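You operate a simulated robot arm through the tools that you are given. There is no shell and no other tool. Be economical: measure what you need, move in short steps, check, and stop when the job is done.

You run a simulated two-armed robot. Do the job below in one go: nothing can be reset, and whatever is moved stays where it is left.

TASK
Take the felt dauber on the top tray of the service trolley and put it away on the steel table top. Put the small drip pan on the middle tray of the service trolley away on the steel table top. Put the sealant tin on the top tray of the service trolley away on the charging bench lower shelf. Take the emery block and put it on the side bench lower shelf. Any order will do. Set down upright: felt dauber, sealant tin, emery block.

The check looks at the end state, three seconds after you hand in, the way a careful person would. Anything else that was tipped, shoved, dropped, spilled or broken makes it a failure.

THE ROBOT
Two 6-joint arms with two-finger grippers on one trunk, on a base that drives. Base frame: it is fixed to the floor where the robot stands at the start and does not move with it; the origin is under the middle of the robot, x ahead of it, y to its left, z up. Units: cm, rad, N and s.
The left shoulder is at the start at [7, 14.8, 110], the right one opposite. With the tool pointing down near the work surface each hand reaches from about 36 to 64 cm from the robot's upright axis, wherever it stands, measured 20 degrees to its own side. Places, roughly: charging bench lower shelf [-700, -320, 20]; emery block (7x5x5 cm) [50, 40, 90]; felt dauber (5x5x7 cm) [60, 0, 90]; sealant tin [50, 25, 100]; side bench lower shelf [-200, -280, 20]; small drip pan (33x17x6 cm) [50, 20, 50]; steel table top [-810, -600, 90]. Payload 2.45 kg a hand.
The TCP of each hand is the grasp point between the finger pads, 3 cm short of the fingertips. In the tool frame z runs along the fingers and y along their closing line. The gripper opens to 10.6 cm. The gripper's body begins 7.9 cm behind the TCP.
Orientation is that of the tool frame in the base frame, as [roll, pitch, yaw] about the fixed x, y, z axes, in that order (R = Rz(yaw) Ry(pitch) Rx(roll)). With the fingers straight down and closing along the base's y, the tool's x points along the base's -x, its y along +y and its z along -z.

THE INTERFACE
- The arms move only by the tool jog_arm. It takes "left_targets", "right_targets" or both (then of equal length, played together; a hand with none holds still); each is a list of rows, each a list of 7 numbers: the shift along the base's x, y, z in cm, then the turn, a rotation vector about the base's x, y, z in degrees, then the closure in counts, from 0 (fully open) to 255 (shut). In form: [[tx, ty, tz, rx, ry, rz, hand], ...]. A call has 1 to 12 rows; each row is the pose to reach, as a shift and turn from the pose commanded when the call began. Rows are played at 5 a second. More than 5 cm and 0.15 rad between two rows, or a gripper value outside its range, and nothing of the call is played. Where a pose cannot be reached the arm comes as near as it can. A force on the tool above 40 N (or 10 N above the force at the start of the call, whichever is more), or a blocked arm, ends the call early, and 0.2 s more pass. The fingers move at their own pace (about 7.2 cm/s each) and stop on an object; they squeeze with about 37 N. The grip force told is the motor's: it shows also when the fingers shut on nothing. Time passes only in rows, and 0.2 s behind the last, so rows that repeat a pose let the fingers close. It gives the time, the measured TCP pose, the force on the tool (base axes), the opening and the grip force at its end, in the units of the frame above (readings bear some noise), with the torque about the TCP (base axes, N m) and any sound that the robot's microphone picked up.
- Cameras (640 x 400 px; columns grow to the right, rows downward): "scene" is now at [12.77, 2.39, 132.32]; the picture's right is [0.23, -0.97, 0.00], its down [-0.68, -0.16, -0.72] and it looks along [0.70, 0.16, -0.69] (base axes); focal length 243 px, centre (320, 200). "left" rides on the left gripper at [7.6, 0.2, -10.6] in its tool frame; the picture's right is [-0.02, 1.00, 0.00], its down [-0.78, -0.02, -0.62] and it looks along [-0.62, -0.01, 0.78] (tool axes); focal length 247 px, centre (320, 200). "right" rides on the right gripper at [7.6, -0.2, -10.6] in its tool frame; the picture's right is [0.02, 1.00, 0.00], its down [-0.78, 0.02, -0.62] and it looks along [-0.62, 0.01, 0.78] (tool axes); focal length 247 px, centre (320, 200). There is no depth. A picture from a camera that has moved, and an enlarged one, comes with that camera's place and axes in the base frame and with its lens. The place of the scene camera against the robot may be out by one fixed shift of up to 1.2 cm in any direction.
- get_image(camera): a new picture of that camera. The clock stands still meanwhile.
- raise_lower(by): slides the trunk up (or, below 0, down) by that many cm; the arms and the scene camera ride with it, the base frame stays. It gives what a move gives, with no picture.
- steer(legs): drives the robot by 1 to 6 legs, each [ahead, left, turn to the left] in cm, cm and rad, along the robot's own axes; the way and the turn of a leg run together, so that a leg with both is an arc; at most 150 cm and 3.142 rad a leg. The arms and the cameras ride along, it lands a little off, and it stops where it bumps. It gives what a move gives.
- aim_head(pan, tilt): turns the head with the scene camera to pan (to the left, within 1.501 rad either way) and tilt (down, from -0.506 to 1.204), counted from straight ahead of the robot. It gives what a move gives.
- enlarge(camera, box): a new picture of the part [left, top, right, bottom] of that camera's present view, enlarged. The clock stands still meanwhile.
- job_done(): hands the job in; it is judged then, once.

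Work in short steps. Places have to be worked out from the pictures, the camera data and where the tool is seen: move nearer, look again, correct. Check each grasp and each placing, and mend what went wrong. You have 165 turns and 138 pictures in all, those below and enlarged ones among them. Open the grippers and draw the arms clear of the work before you hand the job in, unless the task says otherwise; then end with one line.

The tools are called after "Request:" by a JSON object that holds its "method" and its "body". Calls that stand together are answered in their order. jog_arm: Moves the arms, as the interface text tells. Its arguments: {"type":"object","properties":{"left_targets":{"type":"array","items":{"type":"array","items":{"type":"number"}}},"right_targets":{"type":"array","items":{"type":"array","items":{"type":"number"}}}},"required":[]} The other tools are called the same way: raise_lower (by) slides the trunk up or down; steer (legs) drives the base; aim_head (pan, tilt) turns the head that bears the scene camera; get_image (camera) takes a picture; enlarge (camera, box) takes an enlarged picture of a part of a camera's view; job_done () hands the job in.

At the start:

```text
time_s: 0.0
left_position: [40.42, 32.82, 102.46]
left_tool_rot: [3.141, 0.001, 3.14]
left_force: [0.2, 0.1, -0.7]
left_moment: [0.0, 0.02, 0.02]
left_opening: 10.58
left_grip_force: 0.0
right_position: [60.39, 0.11, 111.57]
right_tool_rot: [3.141, -0.001, 3.141]
right_force: [0.1, -1.0, 0.5]
right_moment: [0.03, 0.01, 0.0]
right_opening: 10.59
right_grip_force: 0.1
trunk travel left (down, up): [-57.3, 36.7]
robot x, y, heading: [-0.02, -0.01, -0.001]
head pan, tilt: [0.227, 0.768]
```

scene: 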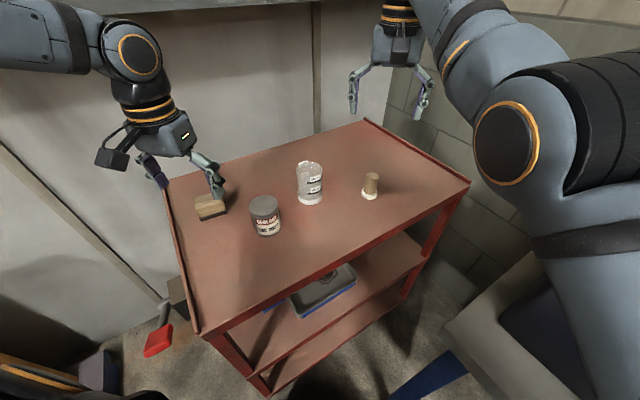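
right: 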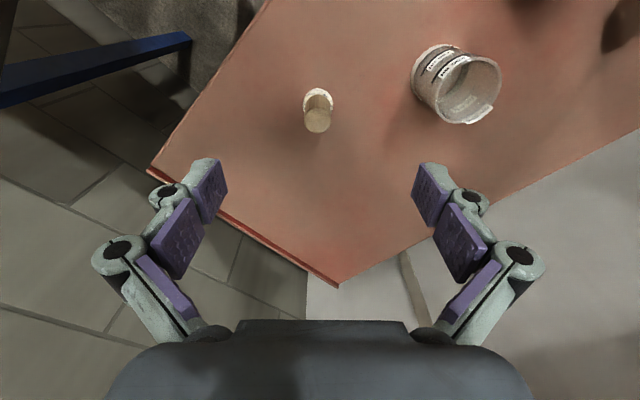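
left: 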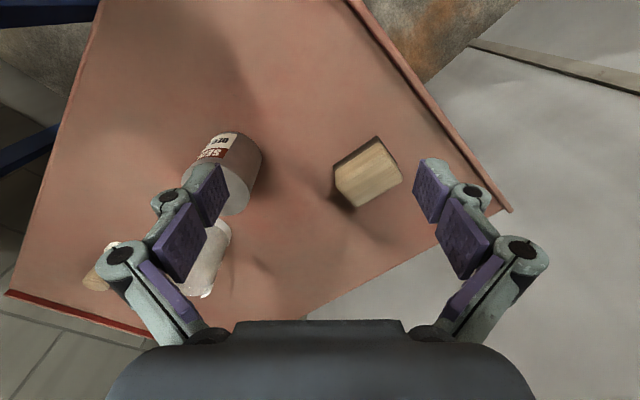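

The top tray holds the emery block, tin, a clear cup (which must stay put) and the dauber. I'll zoom in on the items and on the middle tray.

Request:
{"method": "enlarge", "body": {"camera": "left", "box": [80, 100, 480, 350]}}

Request:
{"method": "enlarge", "body": {"camera": "scene", "box": [160, 140, 480, 340]}}

```text
1.60 times, centred on (280, 225) of left
camera zoom: at [32.91, 32.94, 112.92], right [0.02, 1.0, 0.0], down [0.78, -0.02, 0.62], along [0.62, -0.01, -0.78], focal length 395 px, centre (384, 160)
```

zoom: 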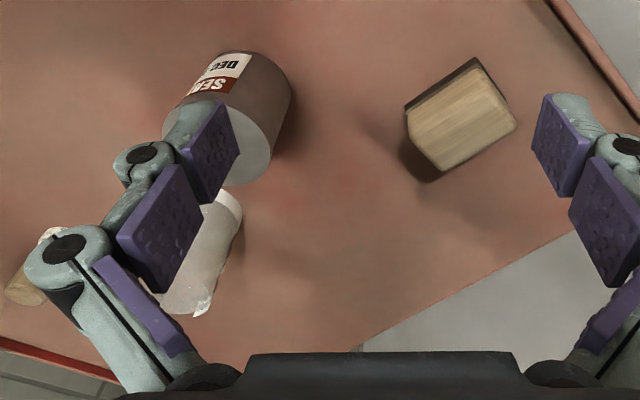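

```text
2.00 times, centred on (320, 240) of scene
camera zoom: at [12.77, 2.39, 132.32], right [0.23, -0.97, 0.0], down [-0.68, -0.16, -0.72], along [0.7, 0.16, -0.69], focal length 487 px, centre (320, 120)
```

zoom: 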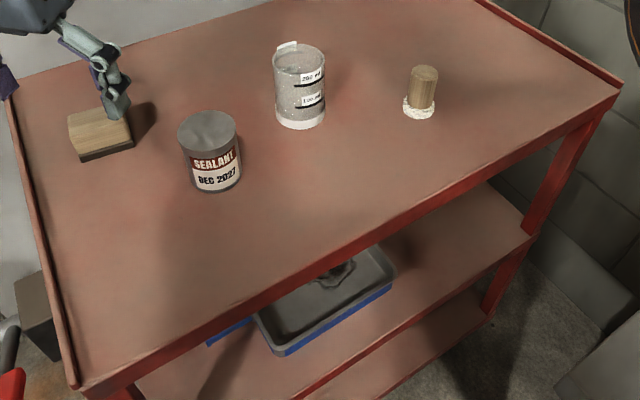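

Next I look around for free floor and the benches before planning the drives.

Request:
{"method": "aim_head", "body": {"pan": 1.5, "tilt": 0.35}}

Request:
{"method": "get_image", "body": {"camera": "scene"}}

Request:
{"method": "aim_head", "body": {"pan": -1.5, "tilt": 0.35}}

Request:
{"method": "get_image", "body": {"camera": "scene"}}

```text
time_s: 1.4
left_position: [40.52, 32.73, 102.33]
left_tool_rot: [3.141, -0.001, -3.142]
left_force: [0.3, 0.3, 0.0]
left_moment: [-0.02, 0.0, -0.05]
left_opening: 10.63
left_grip_force: 0.0
right_position: [60.45, 0.15, 111.62]
right_tool_rot: [3.141, -0.001, 3.142]
right_force: [-0.1, 0.0, 0.5]
right_moment: [0.03, -0.01, 0.01]
right_opening: 10.61
right_grip_force: 0.0
trunk travel left (down, up): [-57.3, 36.7]
robot x, y, heading: [0.31, 0.12, -0.006]
head pan, tilt: [1.499, 0.351]
```

```text
132 pictures are left
camera scene: at [5.45, 9.83, 136.03], right [1.0, -0.07, 0.0], down [-0.03, -0.34, -0.94], along [0.07, 0.94, -0.34], focal length 243 px, centre (320, 200)
```

scene: 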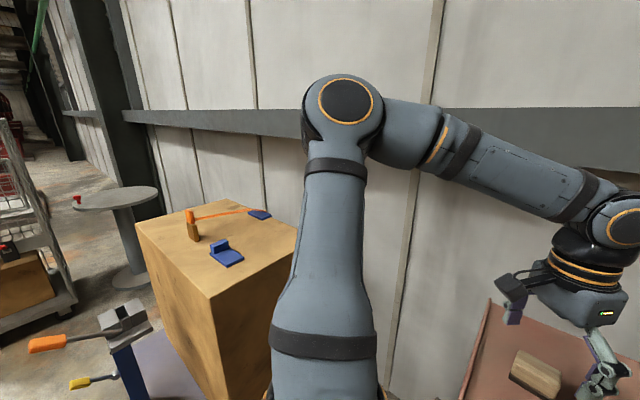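

```text
time_s: 4.0
left_position: [40.5, 32.79, 102.45]
left_tool_rot: [3.141, -0.001, 3.14]
left_force: [0.5, 0.3, 0.2]
left_moment: [0.01, 0.0, 0.01]
left_opening: 10.58
left_grip_force: 0.0
right_position: [60.47, -0.08, 111.6]
right_tool_rot: [3.14, 0.001, -3.141]
right_force: [-0.2, 0.5, -0.5]
right_moment: [0.0, -0.01, 0.05]
right_opening: 10.59
right_grip_force: 0.0
trunk travel left (down, up): [-57.3, 36.7]
robot x, y, heading: [-0.07, -0.11, -0.001]
head pan, tilt: [-1.499, 0.351]
```

```text
131 pictures are left
camera scene: at [5.45, -8.75, 136.04], right [-1.0, -0.07, 0.0], down [-0.02, 0.34, -0.94], along [0.07, -0.94, -0.34], focal length 243 px, centre (320, 200)
```

scene: 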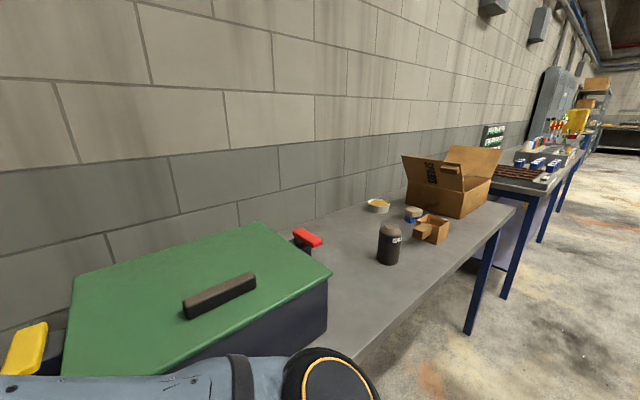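

The aisle runs away behind and to the right. First the emery block with the left hand (its long side runs at about -49°): I turn the hand and centre it above the block, then look again.

Request:
{"method": "jog_arm", "body": {"left_targets": [[1, 1, 0, 0, 0, -8, 0], [2, 2, 0, 0, 0, -16, 0], [3, 3, 0, 0, 0, -24, 0], [4, 4, 0, 0, 0, -32, 0], [5, 5, 0, 0, 0, -40, 0], [6, 5, 0, 0, 0, -48, 0], [6, 5, 0, 0, 0, -48, 0]]}}

Request:
{"method": "get_image", "body": {"camera": "left"}}

```text
time_s: 5.7
left_position: [46.5, 37.85, 102.29]
left_tool_rot: [-3.141, 0.001, 2.304]
left_force: [-0.6, 0.2, 0.2]
left_moment: [-0.01, -0.01, 0.01]
left_opening: 10.61
left_grip_force: 0.0
right_position: [60.28, 0.09, 111.69]
right_tool_rot: [-3.141, 0.001, -3.141]
right_force: [-0.5, -0.7, 0.1]
right_moment: [-0.02, -0.04, 0.0]
right_opening: 10.61
right_grip_force: 0.0
trunk travel left (down, up): [-57.3, 36.7]
robot x, y, heading: [0.44, -0.31, 0.003]
head pan, tilt: [-1.499, 0.351]
```

```text
130 pictures are left
camera left: at [41.6, 43.63, 112.84], right [0.76, 0.65, 0.0], down [0.51, -0.59, 0.62], along [0.41, -0.47, -0.78], focal length 247 px, centre (320, 200)
```

left: 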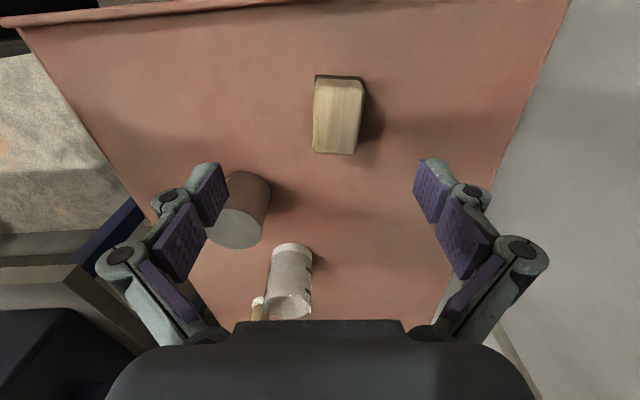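

The block lies squarely along the picture's vertical, 1.7 cm toward the right finger. I judge its centre at (48.4, 38.2) and lower in steps.

Request:
{"method": "jog_arm", "body": {"left_targets": [[1.9, 0.4, 0, 0, 0, 0, 0], [1.9, 0.4, -4, 0, 0, 0, 0], [1.9, 0.4, -8, 0, 0, 0, 0], [1.9, 0.4, -9.5, 0, 0, 0, 0], [1.9, 0.4, -9.5, 0, 0, 0, 0]]}}

Request:
{"method": "get_image", "body": {"camera": "left"}}

Request:
{"method": "aim_head", "body": {"pan": 0.4, "tilt": 0.7}}

Request:
{"method": "get_image", "body": {"camera": "scene"}}

```text
time_s: 6.8
left_position: [48.34, 38.2, 92.83]
left_tool_rot: [3.141, -0.001, 2.303]
left_force: [-0.8, 0.2, 0.1]
left_moment: [0.02, 0.02, 0.03]
left_opening: 10.61
left_grip_force: 0.2
right_position: [60.41, 0.04, 111.7]
right_tool_rot: [-3.141, 0.0, -3.141]
right_force: [-0.8, 0.2, 0.0]
right_moment: [0.01, 0.0, 0.0]
right_opening: 10.61
right_grip_force: 0.0
trunk travel left (down, up): [-57.3, 36.7]
robot x, y, heading: [-0.16, 0.13, 0.004]
head pan, tilt: [-1.499, 0.351]
```

```text
129 pictures are left
camera left: at [43.33, 44.02, 103.32], right [0.76, 0.65, 0.0], down [0.51, -0.59, 0.62], along [0.41, -0.47, -0.78], focal length 247 px, centre (320, 200)
```

left: 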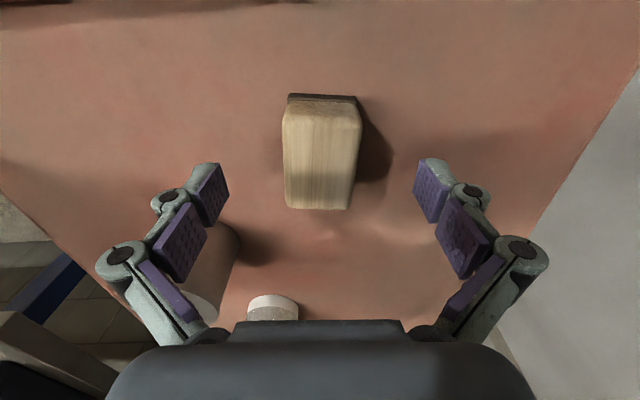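

```text
time_s: 8.7
left_position: [48.29, 38.23, 92.77]
left_tool_rot: [3.141, -0.002, 2.303]
left_force: [0.5, -0.1, -0.5]
left_moment: [-0.01, -0.05, -0.01]
left_opening: 10.62
left_grip_force: 0.0
right_position: [60.39, 0.06, 111.55]
right_tool_rot: [-3.141, 0.0, 3.141]
right_force: [0.1, 0.6, 0.0]
right_moment: [-0.01, -0.03, -0.02]
right_opening: 10.61
right_grip_force: 0.0
trunk travel left (down, up): [-57.3, 36.7]
robot x, y, heading: [0.16, 0.03, -0.003]
head pan, tilt: [0.4, 0.7]
```

```text
128 pictures are left
camera scene: at [12.61, 3.84, 132.9], right [0.39, -0.92, 0.0], down [-0.59, -0.25, -0.76], along [0.7, 0.3, -0.64], focal length 243 px, centre (320, 200)
```

scene: 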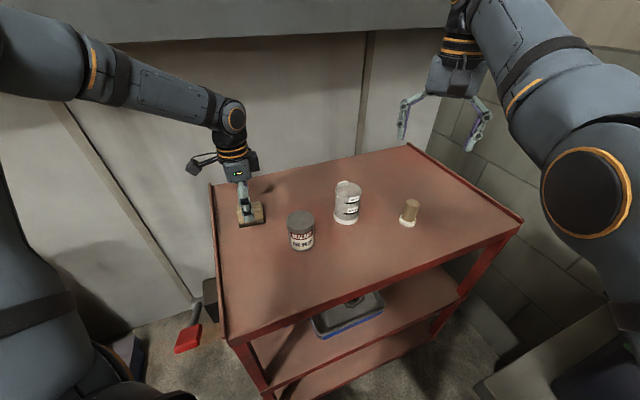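

The block is centred between the fingers. I lower a bit more and close.

Request:
{"method": "jog_arm", "body": {"left_targets": [[0, 0, -1, 0, 0, 0, 0], [0, 0, -2, 0, 0, 0, 0], [0, 0, -2, 0, 0, 0, 120], [0, 0, -2, 0, 0, 0, 200], [0, 0, -2, 0, 0, 0, 255], [0, 0, -2, 0, 0, 0, 255]]}}

Request:
{"method": "get_image", "body": {"camera": "left"}}

```text
time_s: 10.1
left_position: [48.34, 38.1, 90.74]
left_tool_rot: [3.141, 0.0, 2.305]
left_force: [-0.2, 0.8, 1.3]
left_moment: [0.03, 0.02, -0.09]
left_opening: 4.49
left_grip_force: 37.0
right_position: [60.5, 0.02, 111.61]
right_tool_rot: [3.141, 0.001, -3.141]
right_force: [-0.5, -0.2, -0.2]
right_moment: [0.0, -0.02, 0.01]
right_opening: 10.6
right_grip_force: 0.1
trunk travel left (down, up): [-57.3, 36.7]
robot x, y, heading: [-0.11, -0.17, 0.003]
head pan, tilt: [0.4, 0.7]
```

```text
127 pictures are left
camera left: at [43.46, 43.97, 101.44], right [0.76, 0.65, 0.0], down [0.51, -0.59, 0.62], along [0.41, -0.47, -0.78], focal length 247 px, centre (320, 200)
```

left: 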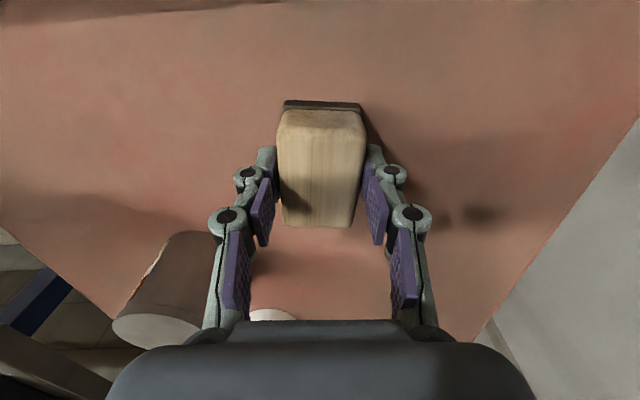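

The block is held (4.5 cm opening, 37 N). I lift it and bring the right hand over the dauber.

Request:
{"method": "jog_arm", "body": {"left_targets": [[0, 0, 3, 0, 0, 0, 255], [0, 0, 7, 0, 0, 0, 255], [0, 0, 11, 0, 0, 0, 255], [0, 0, 15, 0, 0, 0, 255]], "right_targets": [[2.5, -0.3, -2, 0, 0, 0, 0], [2.5, -0.3, -5, 0, 0, 0, 0], [2.5, -0.3, -9, 0, 0, 0, 0], [2.5, -0.3, -11.5, 0, 0, 0, 0]]}}

Request:
{"method": "get_image", "body": {"camera": "right"}}

Request:
{"method": "get_image", "body": {"camera": "scene"}}

```text
time_s: 11.1
left_position: [47.47, 38.93, 105.54]
left_tool_rot: [-3.141, 0.003, 2.304]
left_force: [-0.5, 0.5, -0.9]
left_moment: [0.0, -0.02, 0.01]
left_opening: 4.47
left_grip_force: 36.8
left hand out of reach, approached as far as the arm can: row 4
right_position: [63.13, -0.07, 100.42]
right_tool_rot: [-3.141, 0.0, -3.141]
right_force: [0.4, -1.1, -0.4]
right_moment: [0.01, -0.03, -0.01]
right_opening: 10.58
right_grip_force: 0.1
right hand out of reach, approached as far as the arm can: row 1, 4
trunk travel left (down, up): [-57.3, 36.7]
robot x, y, heading: [-0.1, -0.25, -0.003]
head pan, tilt: [0.4, 0.7]
```

```text
126 pictures are left
camera right: at [55.64, -0.3, 111.03], right [-0.02, 1.0, 0.0], down [0.78, 0.02, 0.62], along [0.62, 0.01, -0.78], focal length 247 px, centre (320, 200)
```

right: 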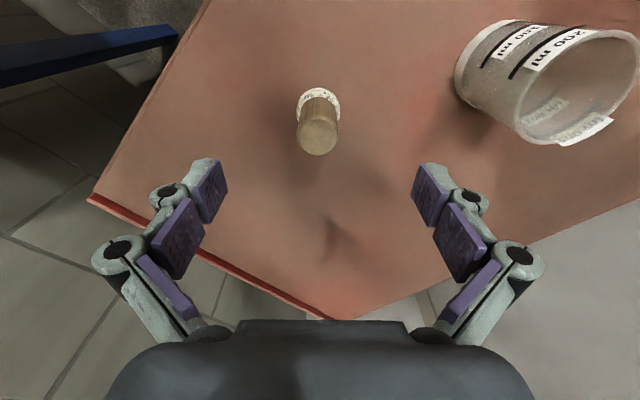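

```text
125 pictures are left
camera scene: at [12.5, 3.82, 132.91], right [0.39, -0.92, 0.0], down [-0.59, -0.25, -0.77], along [0.71, 0.3, -0.64], focal length 243 px, centre (320, 200)
```

scene: 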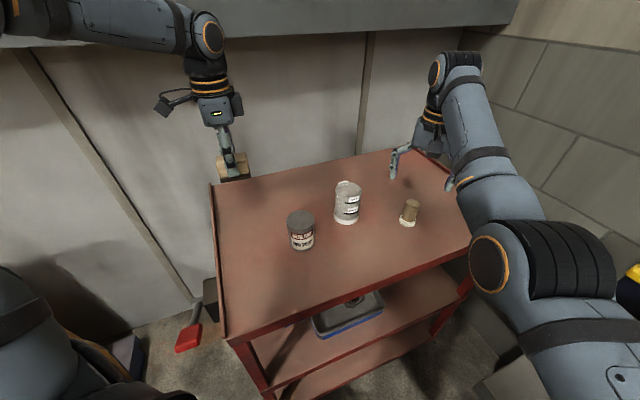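

The dauber stands nearly under the hand at about (62.9, -0.2). I lower onto it.

Request:
{"method": "jog_arm", "body": {"right_targets": [[-0.1, -0.1, -4, 0, 0, 0, 0], [-0.1, -0.1, -7, 0, 0, 0, 0], [-0.1, -0.1, -8, 0, 0, 0, 0], [-0.1, -0.1, -8, 0, 0, 0, 0]]}}

Request:
{"method": "get_image", "body": {"camera": "right"}}

```text
time_s: 12.1
left_position: [47.52, 38.88, 105.37]
left_tool_rot: [-3.141, 0.001, 2.303]
left_force: [0.3, 1.0, -1.8]
left_moment: [0.01, -0.01, 0.01]
left_opening: 4.45
left_grip_force: 37.4
right_position: [63.02, -0.17, 92.11]
right_tool_rot: [3.141, 0.001, -3.142]
right_force: [0.9, 1.0, 0.8]
right_moment: [-0.01, 0.0, -0.01]
right_opening: 10.59
right_grip_force: 0.1
trunk travel left (down, up): [-57.3, 36.7]
robot x, y, heading: [0.12, -0.01, -0.002]
head pan, tilt: [0.4, 0.7]
```

```text
124 pictures are left
camera right: at [55.51, -0.39, 102.86], right [-0.02, 1.0, 0.0], down [0.78, 0.02, 0.62], along [0.62, 0.01, -0.78], focal length 247 px, centre (320, 200)
```

right: 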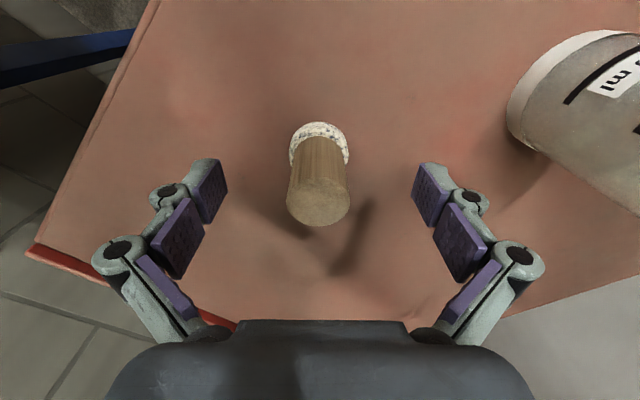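

Centred on the wooden handle; closing.

Request:
{"method": "jog_arm", "body": {"right_targets": [[0, 0, -0.5, 0, 0, 0, 100], [0, 0, -0.5, 0, 0, 0, 200], [0, 0, -0.5, 0, 0, 0, 255], [0, 0, -0.5, 0, 0, 0, 255], [0, 0, -0.5, 0, 0, 0, 255], [0, 0, 1.5, 0, 0, 0, 255], [0, 0, 5, 0, 0, 0, 255], [0, 0, 9, 0, 0, 0, 255]]}}

Request:
{"method": "get_image", "body": {"camera": "right"}}

```text
time_s: 13.9
left_position: [47.61, 38.94, 105.47]
left_tool_rot: [3.141, 0.0, 2.305]
left_force: [-0.1, 0.1, -1.1]
left_moment: [0.0, -0.02, -0.01]
left_opening: 4.43
left_grip_force: 36.3
right_position: [63.22, -0.32, 101.42]
right_tool_rot: [3.141, 0.0, 3.14]
right_force: [0.1, -0.2, -0.1]
right_moment: [-0.01, -0.01, 0.0]
right_opening: 3.23
right_grip_force: 36.6
trunk travel left (down, up): [-57.3, 36.7]
robot x, y, heading: [-0.23, 0.06, -0.001]
head pan, tilt: [0.4, 0.7]
```

```text
123 pictures are left
camera right: at [55.68, -0.51, 112.1], right [-0.02, 1.0, 0.0], down [0.78, 0.02, 0.62], along [0.62, 0.01, -0.78], focal length 247 px, centre (320, 200)
```

right: 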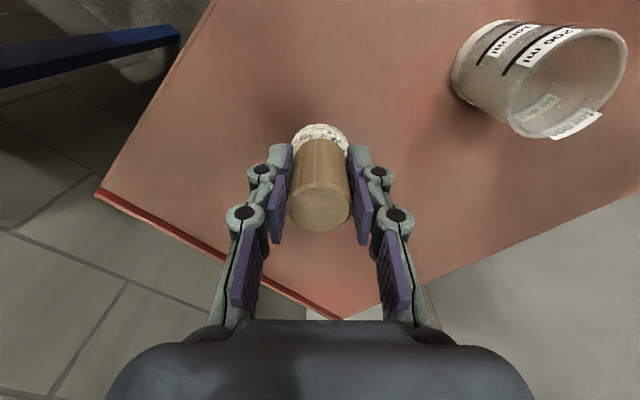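

Both items are held. I draw both hands in towards the robot for driving.

Request:
{"method": "jog_arm", "body": {"left_targets": [[-2, -4, 1, 0, 0, 0, 255], [-4, -8, 2, 0, 0, 0, 255], [-6, -12, 2, 0, 0, 0, 255], [-8, -16, 2, 0, 0, 0, 255], [-8, -19, 2, 0, 0, 0, 255], [-8, -19, 2, 0, 0, 0, 255]], "right_targets": [[-4, -2, 2, 0, 0, 0, 255], [-8, -5, 4, 0, 0, 0, 255], [-12, -8, 6, 0, 0, 0, 255], [-16, -11, 6, 0, 0, 0, 255], [-20, -14, 6, 0, 0, 0, 255], [-23, -16, 6, 0, 0, 0, 255]]}}

Request:
{"method": "steer", "body": {"legs": [[-45, 0, 0]]}}

Request:
{"method": "aim_head", "body": {"pan": 1.5, "tilt": 0.4}}

Request:
{"method": "get_image", "body": {"camera": "scene"}}

Request:
{"method": "aim_head", "body": {"pan": -1.5, "tilt": 0.3}}

Request:
{"method": "get_image", "body": {"camera": "scene"}}

```text
refused: row 2 steps farther than a row can; nothing moved
```

```text
time_s: 16.6
left_position: [2.78, 38.86, 105.41]
left_tool_rot: [3.142, 0.0, 2.3]
left_force: [0.0, 0.1, -1.5]
left_moment: [0.02, 0.01, 0.01]
left_opening: 4.4
left_grip_force: 37.0
right_position: [18.41, -0.34, 101.37]
right_tool_rot: [3.141, -0.001, 3.138]
right_force: [0.6, 0.4, -1.0]
right_moment: [0.01, 0.0, 0.03]
right_opening: 3.24
right_grip_force: 36.7
trunk travel left (down, up): [-57.3, 36.7]
robot x, y, heading: [-44.72, 0.1, -0.007]
head pan, tilt: [0.4, 0.7]
```

```text
time_s: 18.0
left_position: [2.71, 38.85, 105.41]
left_tool_rot: [3.141, 0.002, 2.301]
left_force: [-0.7, -0.8, -1.7]
left_moment: [0.0, -0.01, -0.01]
left_opening: 4.38
left_grip_force: 37.3
right_position: [18.42, -0.43, 101.37]
right_tool_rot: [3.14, -0.001, 3.139]
right_force: [0.3, -0.2, -0.2]
right_moment: [0.01, 0.01, -0.02]
right_opening: 3.24
right_grip_force: 37.5
trunk travel left (down, up): [-57.3, 36.7]
robot x, y, heading: [-45.34, 0.12, -0.005]
head pan, tilt: [1.499, 0.4]
```

```text
122 pictures are left
camera scene: at [-39.46, 9.85, 135.58], right [1.0, -0.08, 0.0], down [-0.03, -0.39, -0.92], along [0.07, 0.92, -0.39], focal length 243 px, centre (320, 200)
```

scene: 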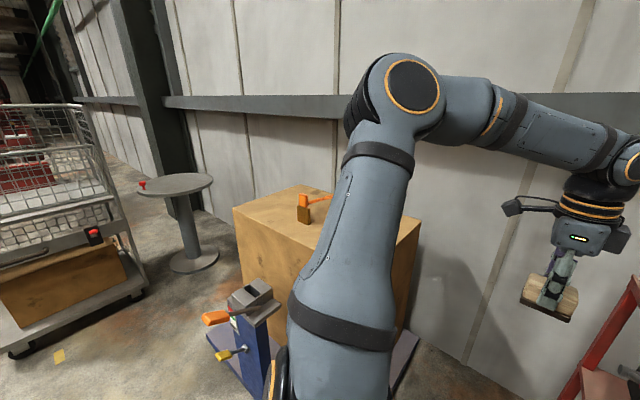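

```text
time_s: 20.6
left_position: [2.64, 38.78, 105.39]
left_tool_rot: [-3.141, 0.003, 2.3]
left_force: [-0.3, -0.7, -1.8]
left_moment: [0.0, 0.04, 0.02]
left_opening: 4.37
left_grip_force: 36.9
right_position: [18.38, -0.45, 101.33]
right_tool_rot: [3.141, -0.002, 3.137]
right_force: [-0.4, 0.6, -0.7]
right_moment: [0.03, -0.01, -0.02]
right_opening: 3.22
right_grip_force: 37.0
trunk travel left (down, up): [-57.3, 36.7]
robot x, y, heading: [-44.99, 0.1, -0.009]
head pan, tilt: [-1.499, 0.3]
```

```text
121 pictures are left
camera scene: at [-39.53, -8.71, 136.51], right [-1.0, -0.07, 0.0], down [-0.02, 0.29, -0.96], along [0.07, -0.95, -0.3], focal length 243 px, centre (320, 200)
```

scene: 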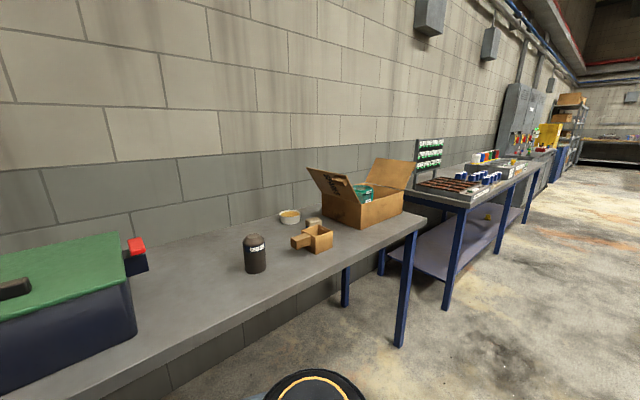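

The drive worked, though the arm move was refused for too large a step. I redo it with shorter steps.

Request:
{"method": "jog_arm", "body": {"left_targets": [[-1.5, -3.5, 0.5, 0, 0, 0, 255], [-3, -7, 1, 0, 0, 0, 255], [-5, -10.5, 1.5, 0, 0, 0, 255], [-6.5, -14, 2, 0, 0, 0, 255], [-8, -17.5, 2, 0, 0, 0, 255], [-8, -19, 2, 0, 0, 0, 255], [-8, -19, 2, 0, 0, 0, 255]], "right_targets": [[-3.5, -2, 1, 0, 0, 0, 255], [-7, -4.5, 2, 0, 0, 0, 255], [-10.5, -7, 3, 0, 0, 0, 255], [-14, -9.5, 4, 0, 0, 0, 255], [-17.5, -12, 5, 0, 0, 0, 255], [-20, -14, 6, 0, 0, 0, 255], [-23, -16, 6, 0, 0, 0, 255]]}}

Request:
{"method": "steer", "body": {"legs": [[-40, 0, 0], [0, 0, -1.2]]}}

Request:
{"method": "aim_head", "body": {"pan": -0.7, "tilt": 0.3}}

Request:
{"method": "get_image", "body": {"camera": "scene"}}

```text
time_s: 22.2
left_position: [-9.47, 29.04, 105.25]
left_tool_rot: [3.142, 0.005, 2.3]
left_force: [0.9, -0.1, -0.6]
left_moment: [-0.02, 0.0, -0.03]
left_opening: 4.39
left_grip_force: 36.3
left hand out of reach, approached as far as the arm can: row 1, 2, 3, 4, 5, 6, 7
right_position: [18.17, -5.8, 109.37]
right_tool_rot: [-3.14, -0.003, 3.137]
right_force: [-0.1, -0.5, -0.6]
right_moment: [0.0, 0.0, 0.04]
right_opening: 3.24
right_grip_force: 37.2
right hand out of reach, approached as far as the arm can: row 1, 2, 3, 4, 5, 6, 7
trunk travel left (down, up): [-57.3, 36.7]
robot x, y, heading: [-44.88, 0.11, -0.004]
head pan, tilt: [-1.499, 0.3]
```

```text
time_s: 27.7
left_position: [-46.36, -21.8, 105.22]
left_tool_rot: [-3.142, 0.003, 1.117]
left_force: [-0.3, 0.7, -1.5]
left_moment: [-0.01, -0.02, 0.02]
left_opening: 4.39
left_grip_force: 36.6
right_position: [-68.19, -60.4, 109.34]
right_tool_rot: [-3.14, -0.004, 1.953]
right_force: [-0.2, 0.2, -0.4]
right_moment: [0.05, 0.04, 0.01]
right_opening: 3.25
right_grip_force: 37.6
trunk travel left (down, up): [-57.3, 36.7]
robot x, y, heading: [-86.5, -0.02, -1.191]
head pan, tilt: [-1.499, 0.3]
```

```text
time_s: 28.8
left_position: [-46.22, -21.72, 105.26]
left_tool_rot: [3.141, 0.004, 1.114]
left_force: [-0.6, -0.1, -1.6]
left_moment: [0.0, -0.02, -0.01]
left_opening: 4.43
left_grip_force: 37.0
right_position: [-68.29, -60.4, 109.42]
right_tool_rot: [-3.139, -0.005, 1.953]
right_force: [-0.2, 0.1, -0.9]
right_moment: [0.01, -0.02, 0.02]
right_opening: 3.24
right_grip_force: 37.2
trunk travel left (down, up): [-57.3, 36.7]
robot x, y, heading: [-86.5, 0.66, -1.191]
head pan, tilt: [-0.7, 0.3]
```

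```text
120 pictures are left
camera scene: at [-87.78, -12.77, 136.51], right [-0.95, 0.31, 0.0], down [0.09, 0.28, -0.96], along [-0.3, -0.91, -0.3], focal length 243 px, centre (320, 200)
```

scene: 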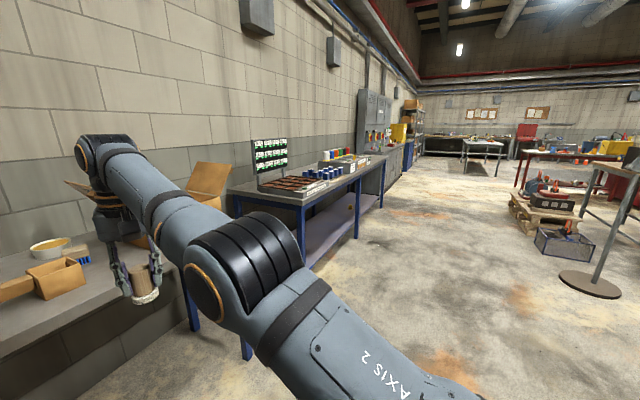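

Clear aisle ahead along heading -2.356. I drive it to the side bench (the one with the lilac lower shelf) and turn to face it.

Request:
{"method": "steer", "body": {"legs": [[0, 0, -1.165], [140, 0, 0], [110, 0, 0], [0, 0, 1.571]]}}

Request:
{"method": "aim_head", "body": {"pan": 0.0, "tilt": 0.6}}

Request:
{"method": "get_image", "body": {"camera": "scene"}}

```text
time_s: 47.7
left_position: [-217.55, -178.44, 105.35]
left_tool_rot: [-3.141, 0.003, 1.502]
left_force: [-0.4, -0.4, -0.6]
left_moment: [-0.01, -0.02, 0.0]
left_opening: 4.39
left_grip_force: 37.6
right_position: [-223.28, -222.66, 109.44]
right_tool_rot: [-3.14, -0.002, 2.34]
right_force: [0.1, 0.0, -0.8]
right_moment: [0.05, -0.01, 0.01]
right_opening: 3.23
right_grip_force: 37.1
trunk travel left (down, up): [-57.3, 36.7]
robot x, y, heading: [-263.11, -173.72, -0.803]
head pan, tilt: [-0.7, 0.3]
```

```text
time_s: 48.8
left_position: [-217.67, -178.57, 105.31]
left_tool_rot: [-3.141, 0.003, 1.503]
left_force: [0.4, 0.1, -1.5]
left_moment: [0.01, 0.02, -0.02]
left_opening: 4.41
left_grip_force: 37.3
right_position: [-223.26, -222.59, 109.36]
right_tool_rot: [-3.139, -0.004, 2.339]
right_force: [0.0, -0.8, -0.2]
right_moment: [-0.03, 0.0, -0.03]
right_opening: 3.21
right_grip_force: 37.1
trunk travel left (down, up): [-57.3, 36.7]
robot x, y, heading: [-262.85, -173.32, -0.797]
head pan, tilt: [0.0, 0.6]
```

```text
119 pictures are left
camera scene: at [-253.73, -182.8, 133.76], right [-0.72, -0.7, 0.0], down [-0.39, 0.41, -0.83], along [0.57, -0.59, -0.56], focal length 243 px, centre (320, 200)
```

scene: 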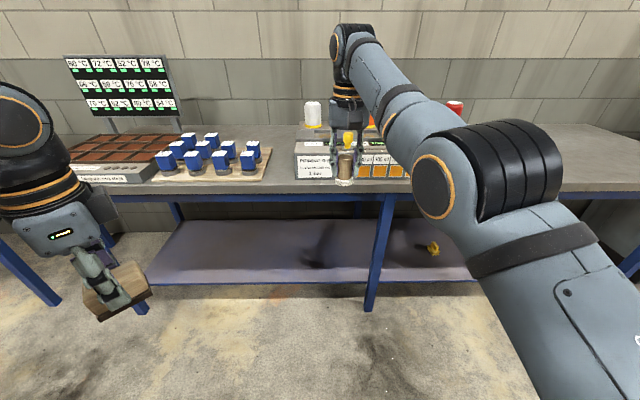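

Front edge of the bench is at 83 cm ahead; the shelf lies about 97–150 cm ahead at z≈20, with a front leg 30 cm to my right. I shift left, lower the trunk and look.

Request:
{"method": "steer", "body": {"legs": [[0, 22, 0.01]]}}

Request:
{"method": "raise_lower", "body": {"by": -56}}

Request:
{"method": "aim_head", "body": {"pan": 0.2, "tilt": 0.3}}

Request:
{"method": "get_image", "body": {"camera": "scene"}}

```text
time_s: 50.4
left_position: [-202.11, -163.12, 105.23]
left_tool_rot: [-3.141, 0.005, 1.508]
left_force: [0.3, 0.1, -0.8]
left_moment: [-0.01, 0.02, 0.03]
left_opening: 4.41
left_grip_force: 36.7
right_position: [-207.4, -207.26, 109.45]
right_tool_rot: [-3.14, -0.005, 2.345]
right_force: [0.1, -0.1, -1.2]
right_moment: [-0.01, 0.01, 0.02]
right_opening: 3.24
right_grip_force: 37.0
trunk travel left (down, up): [-57.3, 36.7]
robot x, y, heading: [-247.76, -158.27, -0.794]
head pan, tilt: [0.0, 0.6]
```

```text
refused: -56 is not a number from -40 to 40
```

```text
time_s: 51.2
left_position: [-202.08, -163.0, 105.27]
left_tool_rot: [3.141, 0.004, 1.507]
left_force: [-0.2, 0.1, -0.6]
left_moment: [0.02, 0.01, 0.02]
left_opening: 4.4
left_grip_force: 36.8
right_position: [-207.33, -207.18, 109.41]
right_tool_rot: [-3.139, -0.007, 2.347]
right_force: [0.4, 0.2, -1.0]
right_moment: [0.04, -0.01, -0.05]
right_opening: 3.23
right_grip_force: 37.3
trunk travel left (down, up): [-57.3, 36.7]
robot x, y, heading: [-247.58, -157.91, -0.795]
head pan, tilt: [0.201, 0.3]
```

```text
118 pictures are left
camera scene: at [-236.56, -166.48, 136.5], right [-0.56, -0.83, 0.0], down [-0.25, 0.17, -0.95], along [0.79, -0.54, -0.3], focal length 243 px, centre (320, 200)
```

scene: 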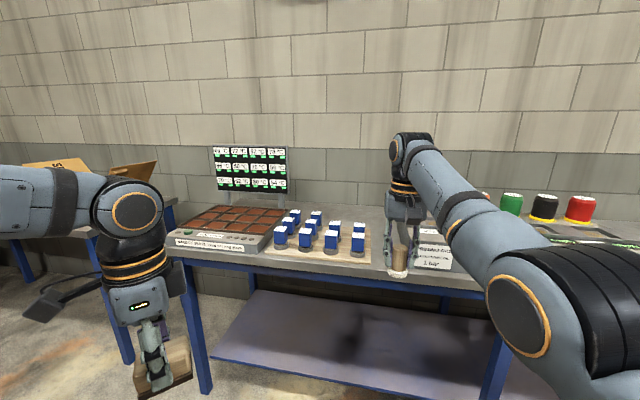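

The limit is 40 cm a call, so I lower in two parts.

Request:
{"method": "raise_lower", "body": {"by": -40}}

Request:
{"method": "raise_lower", "body": {"by": -16}}

Request:
{"method": "get_image", "body": {"camera": "scene"}}

Request:
{"method": "get_image", "body": {"camera": "left"}}

```text
time_s: 55.1
left_position: [-202.07, -163.06, 65.22]
left_tool_rot: [3.141, 0.004, 1.508]
left_force: [0.4, -0.1, 0.0]
left_moment: [-0.01, 0.0, 0.02]
left_opening: 4.4
left_grip_force: 37.1
right_position: [-207.45, -207.18, 69.37]
right_tool_rot: [-3.14, -0.003, 2.346]
right_force: [0.4, -0.4, -1.4]
right_moment: [0.02, 0.02, 0.0]
right_opening: 3.21
right_grip_force: 37.6
trunk travel left (down, up): [-17.3, 76.7]
robot x, y, heading: [-247.69, -158.01, -0.795]
head pan, tilt: [0.201, 0.3]
```

```text
time_s: 56.9
left_position: [-202.11, -163.05, 49.25]
left_tool_rot: [3.141, 0.003, 1.507]
left_force: [-0.1, 0.1, -0.7]
left_moment: [-0.01, 0.0, 0.01]
left_opening: 4.42
left_grip_force: 37.2
right_position: [-207.44, -207.19, 53.41]
right_tool_rot: [-3.138, -0.003, 2.345]
right_force: [0.5, 0.4, 0.0]
right_moment: [-0.01, -0.01, 0.0]
right_opening: 3.22
right_grip_force: 36.2
trunk travel left (down, up): [-1.3, 92.7]
robot x, y, heading: [-247.81, -158.43, -0.792]
head pan, tilt: [0.201, 0.3]
```

```text
117 pictures are left
camera scene: at [-236.58, -166.45, 80.51], right [-0.56, -0.83, 0.0], down [-0.25, 0.17, -0.96], along [0.79, -0.53, -0.3], focal length 243 px, centre (320, 200)
```

scene: 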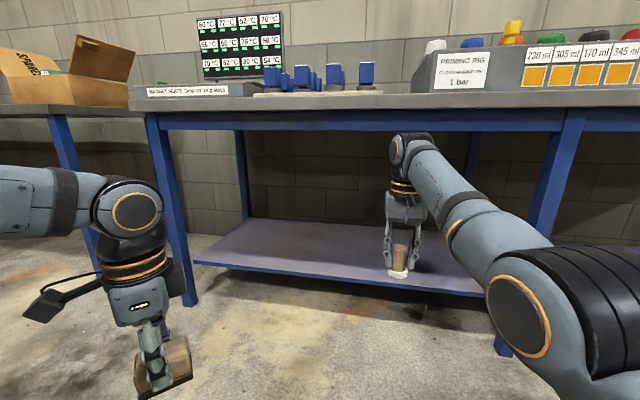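

```text
116 pictures are left
camera left: at [-201.3, -155.42, 59.78], right [1.0, -0.08, 0.0], down [-0.07, -0.78, 0.62], along [-0.05, -0.62, -0.78], focal length 247 px, centre (320, 200)
```

left: 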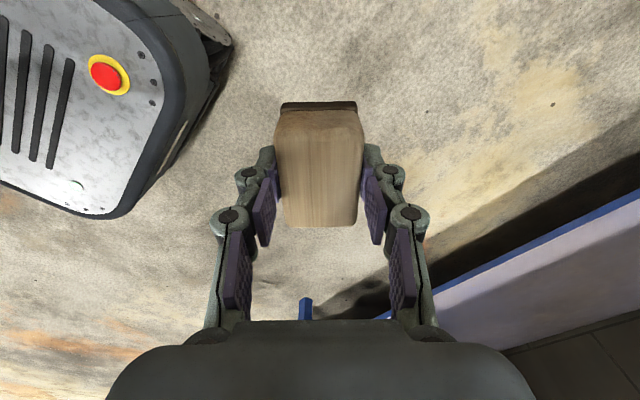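

Base front is ~24 cm ahead of the axis; there is clearance under the bench. I bring the left hand to ahead ~51, left ~18 at z≈32, and the right hand down a bit to stay well under the bench top.

Request:
{"method": "jog_arm", "body": {"left_targets": [[0.5, -2.5, -3, 0, 0, 0, 255], [1, -5, -6, 0, 0, 0, 255], [1.5, -7.5, -9, 0, 0, 0, 255], [2, -10, -12, 0, 0, 0, 255], [2.5, -12.5, -14, 0, 0, 0, 255], [3, -15, -16, 0, 0, 0, 255], [4, -18, -17, 0, 0, 0, 255], [4, -18, -17, 0, 0, 0, 255]], "right_targets": [[0, 0, -2, 0, 0, 0, 255], [0, 0, -4, 0, 0, 0, 255], [0, 0, -6, 0, 0, 0, 255], [0, 0, -8, 0, 0, 0, 255], [0, 0, -10, 0, 0, 0, 255], [0, 0, -11, 0, 0, 0, 255], [0, 0, -11, 0, 0, 0, 255], [0, 0, -11, 0, 0, 0, 255]]}}

Request:
{"method": "get_image", "body": {"camera": "scene"}}

```text
time_s: 58.7
left_position: [-196.3, -166.9, 33.46]
left_tool_rot: [-3.141, 0.008, 1.509]
left_force: [0.2, 0.0, -0.9]
left_moment: [-0.01, -0.04, 0.03]
left_opening: 4.38
left_grip_force: 37.0
left hand out of reach, approached as far as the arm can: row 1, 2, 3, 4, 5, 6, 7, 8
right_position: [-205.07, -208.85, 42.89]
right_tool_rot: [-3.141, -0.005, 2.345]
right_force: [0.7, 0.4, -0.6]
right_moment: [-0.01, 0.06, 0.0]
right_opening: 3.22
right_grip_force: 37.2
right hand out of reach, approached as far as the arm can: row 1, 2, 3, 4, 5, 6, 7, 8
trunk travel left (down, up): [-1.3, 92.7]
robot x, y, heading: [-247.2, -158.21, -0.797]
head pan, tilt: [0.201, 0.3]
```

```text
115 pictures are left
camera scene: at [-236.57, -166.46, 80.5], right [-0.56, -0.83, 0.0], down [-0.25, 0.17, -0.96], along [0.79, -0.53, -0.3], focal length 243 px, centre (320, 200)
```

scene: 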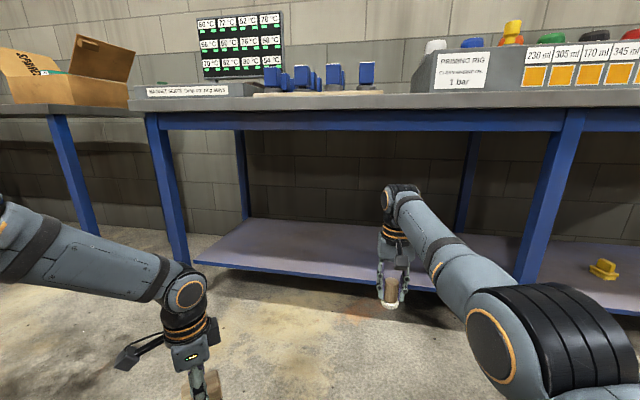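

The arm stalled short of the target, probably at a wrist limit from the turned hand. I turn the left hand back by 48° to its neutral yaw and see whether it then reaches.

Request:
{"method": "jog_arm", "body": {"left_targets": [[0, 0, 0, 0, 0, 8, 255], [0, 0, 0, 0, 0, 16, 255], [0, 0, 0, 0, 0, 24, 255], [0, 0, 0, 0, 0, 32, 255], [0, 0, 0, 0, 0, 40, 255], [0, 0, 0, 0, 0, 48, 255], [0, 0, 0, 0, 0, 48, 255], [0, 0, 0, 0, 0, 48, 255], [0, 0, 0, 0, 0, 48, 255]]}}

Request:
{"method": "get_image", "body": {"camera": "scene"}}

```text
time_s: 60.7
left_position: [-196.2, -166.85, 33.03]
left_tool_rot: [-3.14, 0.002, 2.348]
left_force: [0.2, -0.1, 0.5]
left_moment: [-0.03, -0.02, 0.01]
left_opening: 4.4
left_grip_force: 36.8
right_position: [-205.08, -208.66, 42.93]
right_tool_rot: [-3.14, -0.005, 2.346]
right_force: [0.9, 0.4, -0.8]
right_moment: [0.01, -0.04, 0.0]
right_opening: 3.24
right_grip_force: 36.7
trunk travel left (down, up): [-1.3, 92.7]
robot x, y, heading: [-247.63, -157.97, -0.797]
head pan, tilt: [0.201, 0.3]
```

```text
114 pictures are left
camera scene: at [-236.57, -166.46, 80.5], right [-0.56, -0.83, 0.0], down [-0.25, 0.17, -0.96], along [0.79, -0.53, -0.3], focal length 243 px, centre (320, 200)
```

scene: 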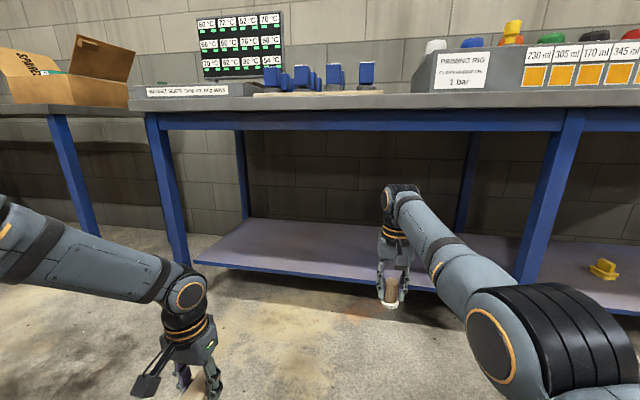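

It reached, so no stall at neutral yaw. Now I move forward 10 and right 10 in the robot frame.

Request:
{"method": "jog_arm", "body": {"left_targets": [[0, -3.5, 0, 0, 0, 0, 255], [0, -7, 0, 0, 0, 0, 255], [0, -10.5, 0, 0, 0, 0, 255], [0, -14, 0, 0, 0, 0, 255], [0, -14, 0, 0, 0, 0, 255]]}}

Request:
{"method": "get_image", "body": {"camera": "left"}}

```text
time_s: 61.9
left_position: [-195.98, -166.97, 33.17]
left_tool_rot: [-3.139, 0.002, 2.346]
left_force: [0.7, -0.7, -1.1]
left_moment: [-0.01, 0.0, 0.01]
left_opening: 4.41
left_grip_force: 37.2
left hand out of reach, approached as far as the arm can: row 1, 2, 3, 4, 5
right_position: [-205.06, -208.59, 42.87]
right_tool_rot: [-3.141, -0.004, 2.346]
right_force: [-0.2, -0.6, -0.4]
right_moment: [-0.01, 0.0, 0.0]
right_opening: 3.23
right_grip_force: 37.6
trunk travel left (down, up): [-1.3, 92.7]
robot x, y, heading: [-247.88, -158.37, -0.797]
head pan, tilt: [0.201, 0.3]
```

```text
113 pictures are left
camera left: at [-201.01, -161.34, 43.64], right [0.73, 0.68, 0.0], down [0.54, -0.57, 0.62], along [0.43, -0.46, -0.78], focal length 247 px, centre (320, 200)
```

left: 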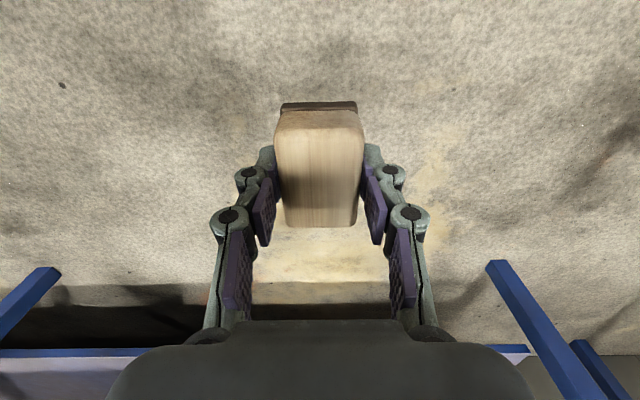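

I test which direction is blocked: straight ahead only.

Request:
{"method": "jog_arm", "body": {"left_targets": [[2.1, -2.1, 0, 0, 0, 0, 255], [4.2, -4.2, 0, 0, 0, 0, 255], [6.3, -6.3, 0, 0, 0, 0, 255], [6.3, -6.3, 0, 0, 0, 0, 255]]}}

Request:
{"method": "jog_arm", "body": {"left_targets": [[-1.4, -1.4, 0, 0, 0, 0, 255], [-2.8, -2.8, 0, 0, 0, 0, 255], [-2.8, -2.8, 0, 0, 0, 0, 255]]}}

```text
time_s: 62.9
left_position: [-189.23, -167.6, 32.77]
left_tool_rot: [-3.141, 0.003, 2.346]
left_force: [-0.7, -0.1, -1.1]
left_moment: [0.0, -0.02, -0.02]
left_opening: 4.4
left_grip_force: 36.8
left hand out of reach, approached as far as the arm can: row 1, 2, 3, 4
right_position: [-205.15, -208.72, 42.76]
right_tool_rot: [-3.14, -0.006, 2.346]
right_force: [0.1, 0.3, -0.5]
right_moment: [0.03, -0.02, 0.05]
right_opening: 3.25
right_grip_force: 36.9
trunk travel left (down, up): [-1.3, 92.7]
robot x, y, heading: [-247.62, -157.76, -0.798]
head pan, tilt: [0.201, 0.3]
```

```text
time_s: 63.7
left_position: [-191.47, -167.47, 32.7]
left_tool_rot: [-3.139, 0.004, 2.348]
left_force: [0.0, -0.5, -0.2]
left_moment: [0.02, -0.04, 0.02]
left_opening: 4.4
left_grip_force: 36.7
left hand out of reach, approached as far as the arm can: row 1, 2, 3
right_position: [-205.15, -208.62, 42.77]
right_tool_rot: [-3.14, -0.005, 2.346]
right_force: [-0.3, -0.3, -0.6]
right_moment: [-0.02, 0.02, 0.01]
right_opening: 3.23
right_grip_force: 37.0
trunk travel left (down, up): [-1.3, 92.7]
robot x, y, heading: [-247.83, -158.41, -0.796]
head pan, tilt: [0.201, 0.3]
```

Sideways-inward motion is what's limited, so I'll work with the hand at this angle and let the base do the positioning. Test reach downwards (open floor here) to placing height.

Request:
{"method": "jog_arm", "body": {"left_targets": [[0, 0, -4, 0, 0, 0, 255], [0, 0, -8, 0, 0, 0, 255], [0, 0, -10, 0, 0, 0, 255], [0, 0, -10, 0, 0, 0, 255]]}}

Request:
{"method": "jog_arm", "body": {"left_targets": [[0, 0, 4, 0, 0, 0, 255], [0, 0, 8, 0, 0, 0, 255], [2, 0, 8, 0, 0, 0, 255], [6, 2, 8, 0, 0, 0, 255], [6, 2, 8, 0, 0, 0, 255]]}}

```text
time_s: 64.7
left_position: [-191.49, -166.7, 22.76]
left_tool_rot: [-3.14, 0.005, 2.346]
left_force: [0.0, -0.7, -0.7]
left_moment: [-0.02, -0.01, 0.02]
left_opening: 4.38
left_grip_force: 36.9
left hand out of reach, approached as far as the arm can: row 2, 3, 4
right_position: [-205.1, -208.69, 42.91]
right_tool_rot: [-3.141, -0.006, 2.344]
right_force: [0.4, -0.2, -1.2]
right_moment: [-0.01, -0.01, -0.01]
right_opening: 3.21
right_grip_force: 37.4
trunk travel left (down, up): [-1.3, 92.7]
robot x, y, heading: [-247.83, -158.33, -0.797]
head pan, tilt: [0.201, 0.3]
```

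```text
time_s: 65.9
left_position: [-185.46, -164.68, 31.25]
left_tool_rot: [-3.141, 0.004, 2.346]
left_force: [-0.2, 0.5, -0.6]
left_moment: [-0.01, -0.01, 0.04]
left_opening: 4.4
left_grip_force: 37.4
right_position: [-205.05, -208.73, 42.9]
right_tool_rot: [-3.141, -0.005, 2.345]
right_force: [0.2, 0.7, -0.9]
right_moment: [0.01, 0.01, 0.01]
right_opening: 3.22
right_grip_force: 37.2
trunk travel left (down, up): [-1.3, 92.7]
robot x, y, heading: [-247.92, -158.13, -0.796]
head pan, tilt: [0.201, 0.3]
```

Reach is fine. Now I drive ahead in two steps, with a look in between.

Request:
{"method": "steer", "body": {"legs": [[35, 0, 0.01]]}}

Request:
{"method": "aim_head", "body": {"pan": 0.5, "tilt": 0.4}}

Request:
{"method": "get_image", "body": {"camera": "scene"}}

Request:
{"method": "get_image", "body": {"camera": "left"}}

```text
time_s: 68.2
left_position: [-160.57, -188.24, 31.2]
left_tool_rot: [-3.141, 0.004, 2.368]
left_force: [-0.4, 0.4, -0.9]
left_moment: [0.02, 0.02, 0.02]
left_opening: 4.4
left_grip_force: 37.3
right_position: [-179.24, -232.58, 42.91]
right_tool_rot: [-3.141, -0.007, 2.368]
right_force: [0.6, 0.1, -0.6]
right_moment: [0.0, -0.02, -0.01]
right_opening: 3.2
right_grip_force: 37.1
trunk travel left (down, up): [-1.3, 92.7]
robot x, y, heading: [-222.45, -183.19, -0.772]
head pan, tilt: [0.201, 0.3]
```

```text
time_s: 69.0
left_position: [-160.62, -188.18, 31.21]
left_tool_rot: [3.141, 0.003, 2.365]
left_force: [0.0, 0.7, -0.9]
left_moment: [0.01, 0.0, 0.02]
left_opening: 4.39
left_grip_force: 37.2
right_position: [-179.31, -232.61, 42.89]
right_tool_rot: [-3.141, -0.007, 2.367]
right_force: [0.2, 0.4, -0.8]
right_moment: [0.01, -0.03, -0.01]
right_opening: 3.25
right_grip_force: 36.7
trunk travel left (down, up): [-1.3, 92.7]
robot x, y, heading: [-222.55, -182.93, -0.777]
head pan, tilt: [0.499, 0.4]
```

```text
112 pictures are left
camera scene: at [-210.47, -188.5, 79.58], right [-0.27, -0.96, 0.0], down [-0.37, 0.11, -0.92], along [0.89, -0.25, -0.39], focal length 243 px, centre (320, 200)
```

scene: 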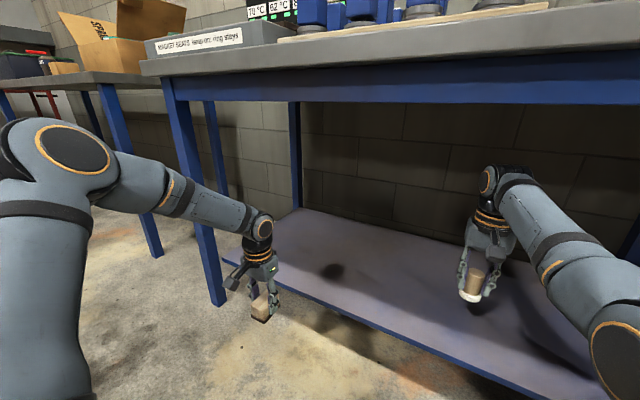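

```text
111 pictures are left
camera left: at [-165.83, -182.69, 41.77], right [0.71, 0.7, 0.0], down [0.55, -0.56, 0.62], along [0.44, -0.45, -0.78], focal length 247 px, centre (320, 200)
```

left: 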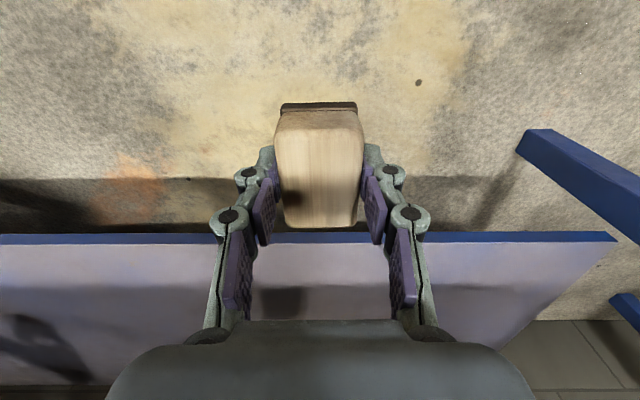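

The elbow would come near the bench's apron (underside ≈ 80), so I extend the hand 10 cm instead, which lowers the elbow, and drive less.

Request:
{"method": "jog_arm", "body": {"left_targets": [[2.4, -2.3, 0, 0, 0, 0, 255], [4.8, -4.7, 0, 0, 0, 0, 255], [7.1, -7, 0, 0, 0, 0, 255], [9, -9, 0, 0, 0, 0, 255], [9, -9, 0, 0, 0, 0, 255]]}}

Request:
{"method": "get_image", "body": {"camera": "scene"}}

Request:
{"method": "get_image", "body": {"camera": "left"}}

```text
time_s: 70.2
left_position: [-153.79, -190.04, 31.35]
left_tool_rot: [-3.14, 0.003, 2.368]
left_force: [0.4, 0.4, -1.5]
left_moment: [-0.01, 0.06, 0.02]
left_opening: 4.4
left_grip_force: 37.0
left hand out of reach, approached as far as the arm can: row 2, 3, 4, 5
right_position: [-179.23, -232.62, 42.86]
right_tool_rot: [-3.139, -0.006, 2.368]
right_force: [-0.6, -0.6, -0.5]
right_moment: [0.03, 0.04, -0.03]
right_opening: 3.2
right_grip_force: 37.0
trunk travel left (down, up): [-1.3, 92.7]
robot x, y, heading: [-222.76, -182.87, -0.774]
head pan, tilt: [0.499, 0.4]
```

```text
110 pictures are left
camera scene: at [-210.47, -188.5, 79.58], right [-0.27, -0.96, 0.0], down [-0.37, 0.11, -0.92], along [0.89, -0.25, -0.39], focal length 243 px, centre (320, 200)
```

scene: 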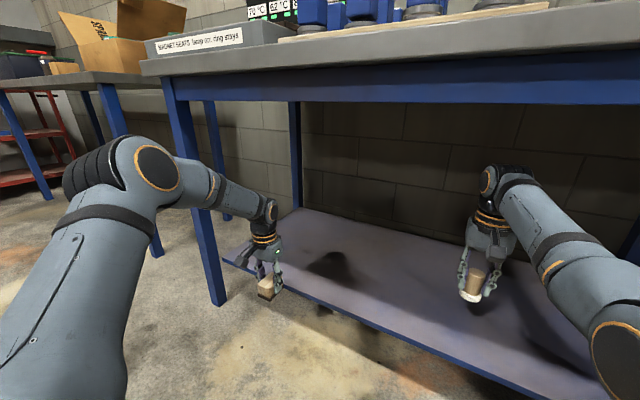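

```text
109 pictures are left
camera left: at [-159.03, -184.6, 41.87], right [0.71, 0.7, 0.0], down [0.55, -0.56, 0.62], along [0.44, -0.45, -0.78], focal length 247 px, centre (320, 200)
```

left: 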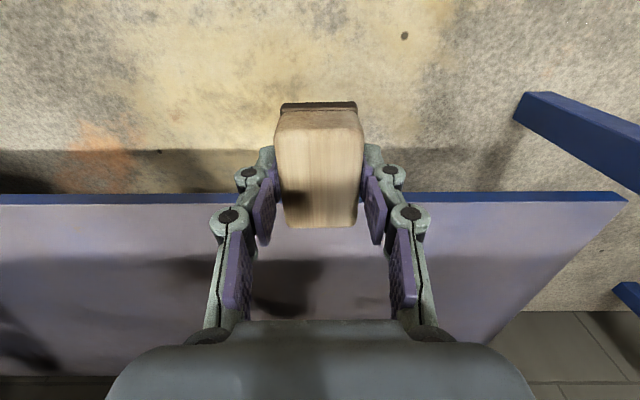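

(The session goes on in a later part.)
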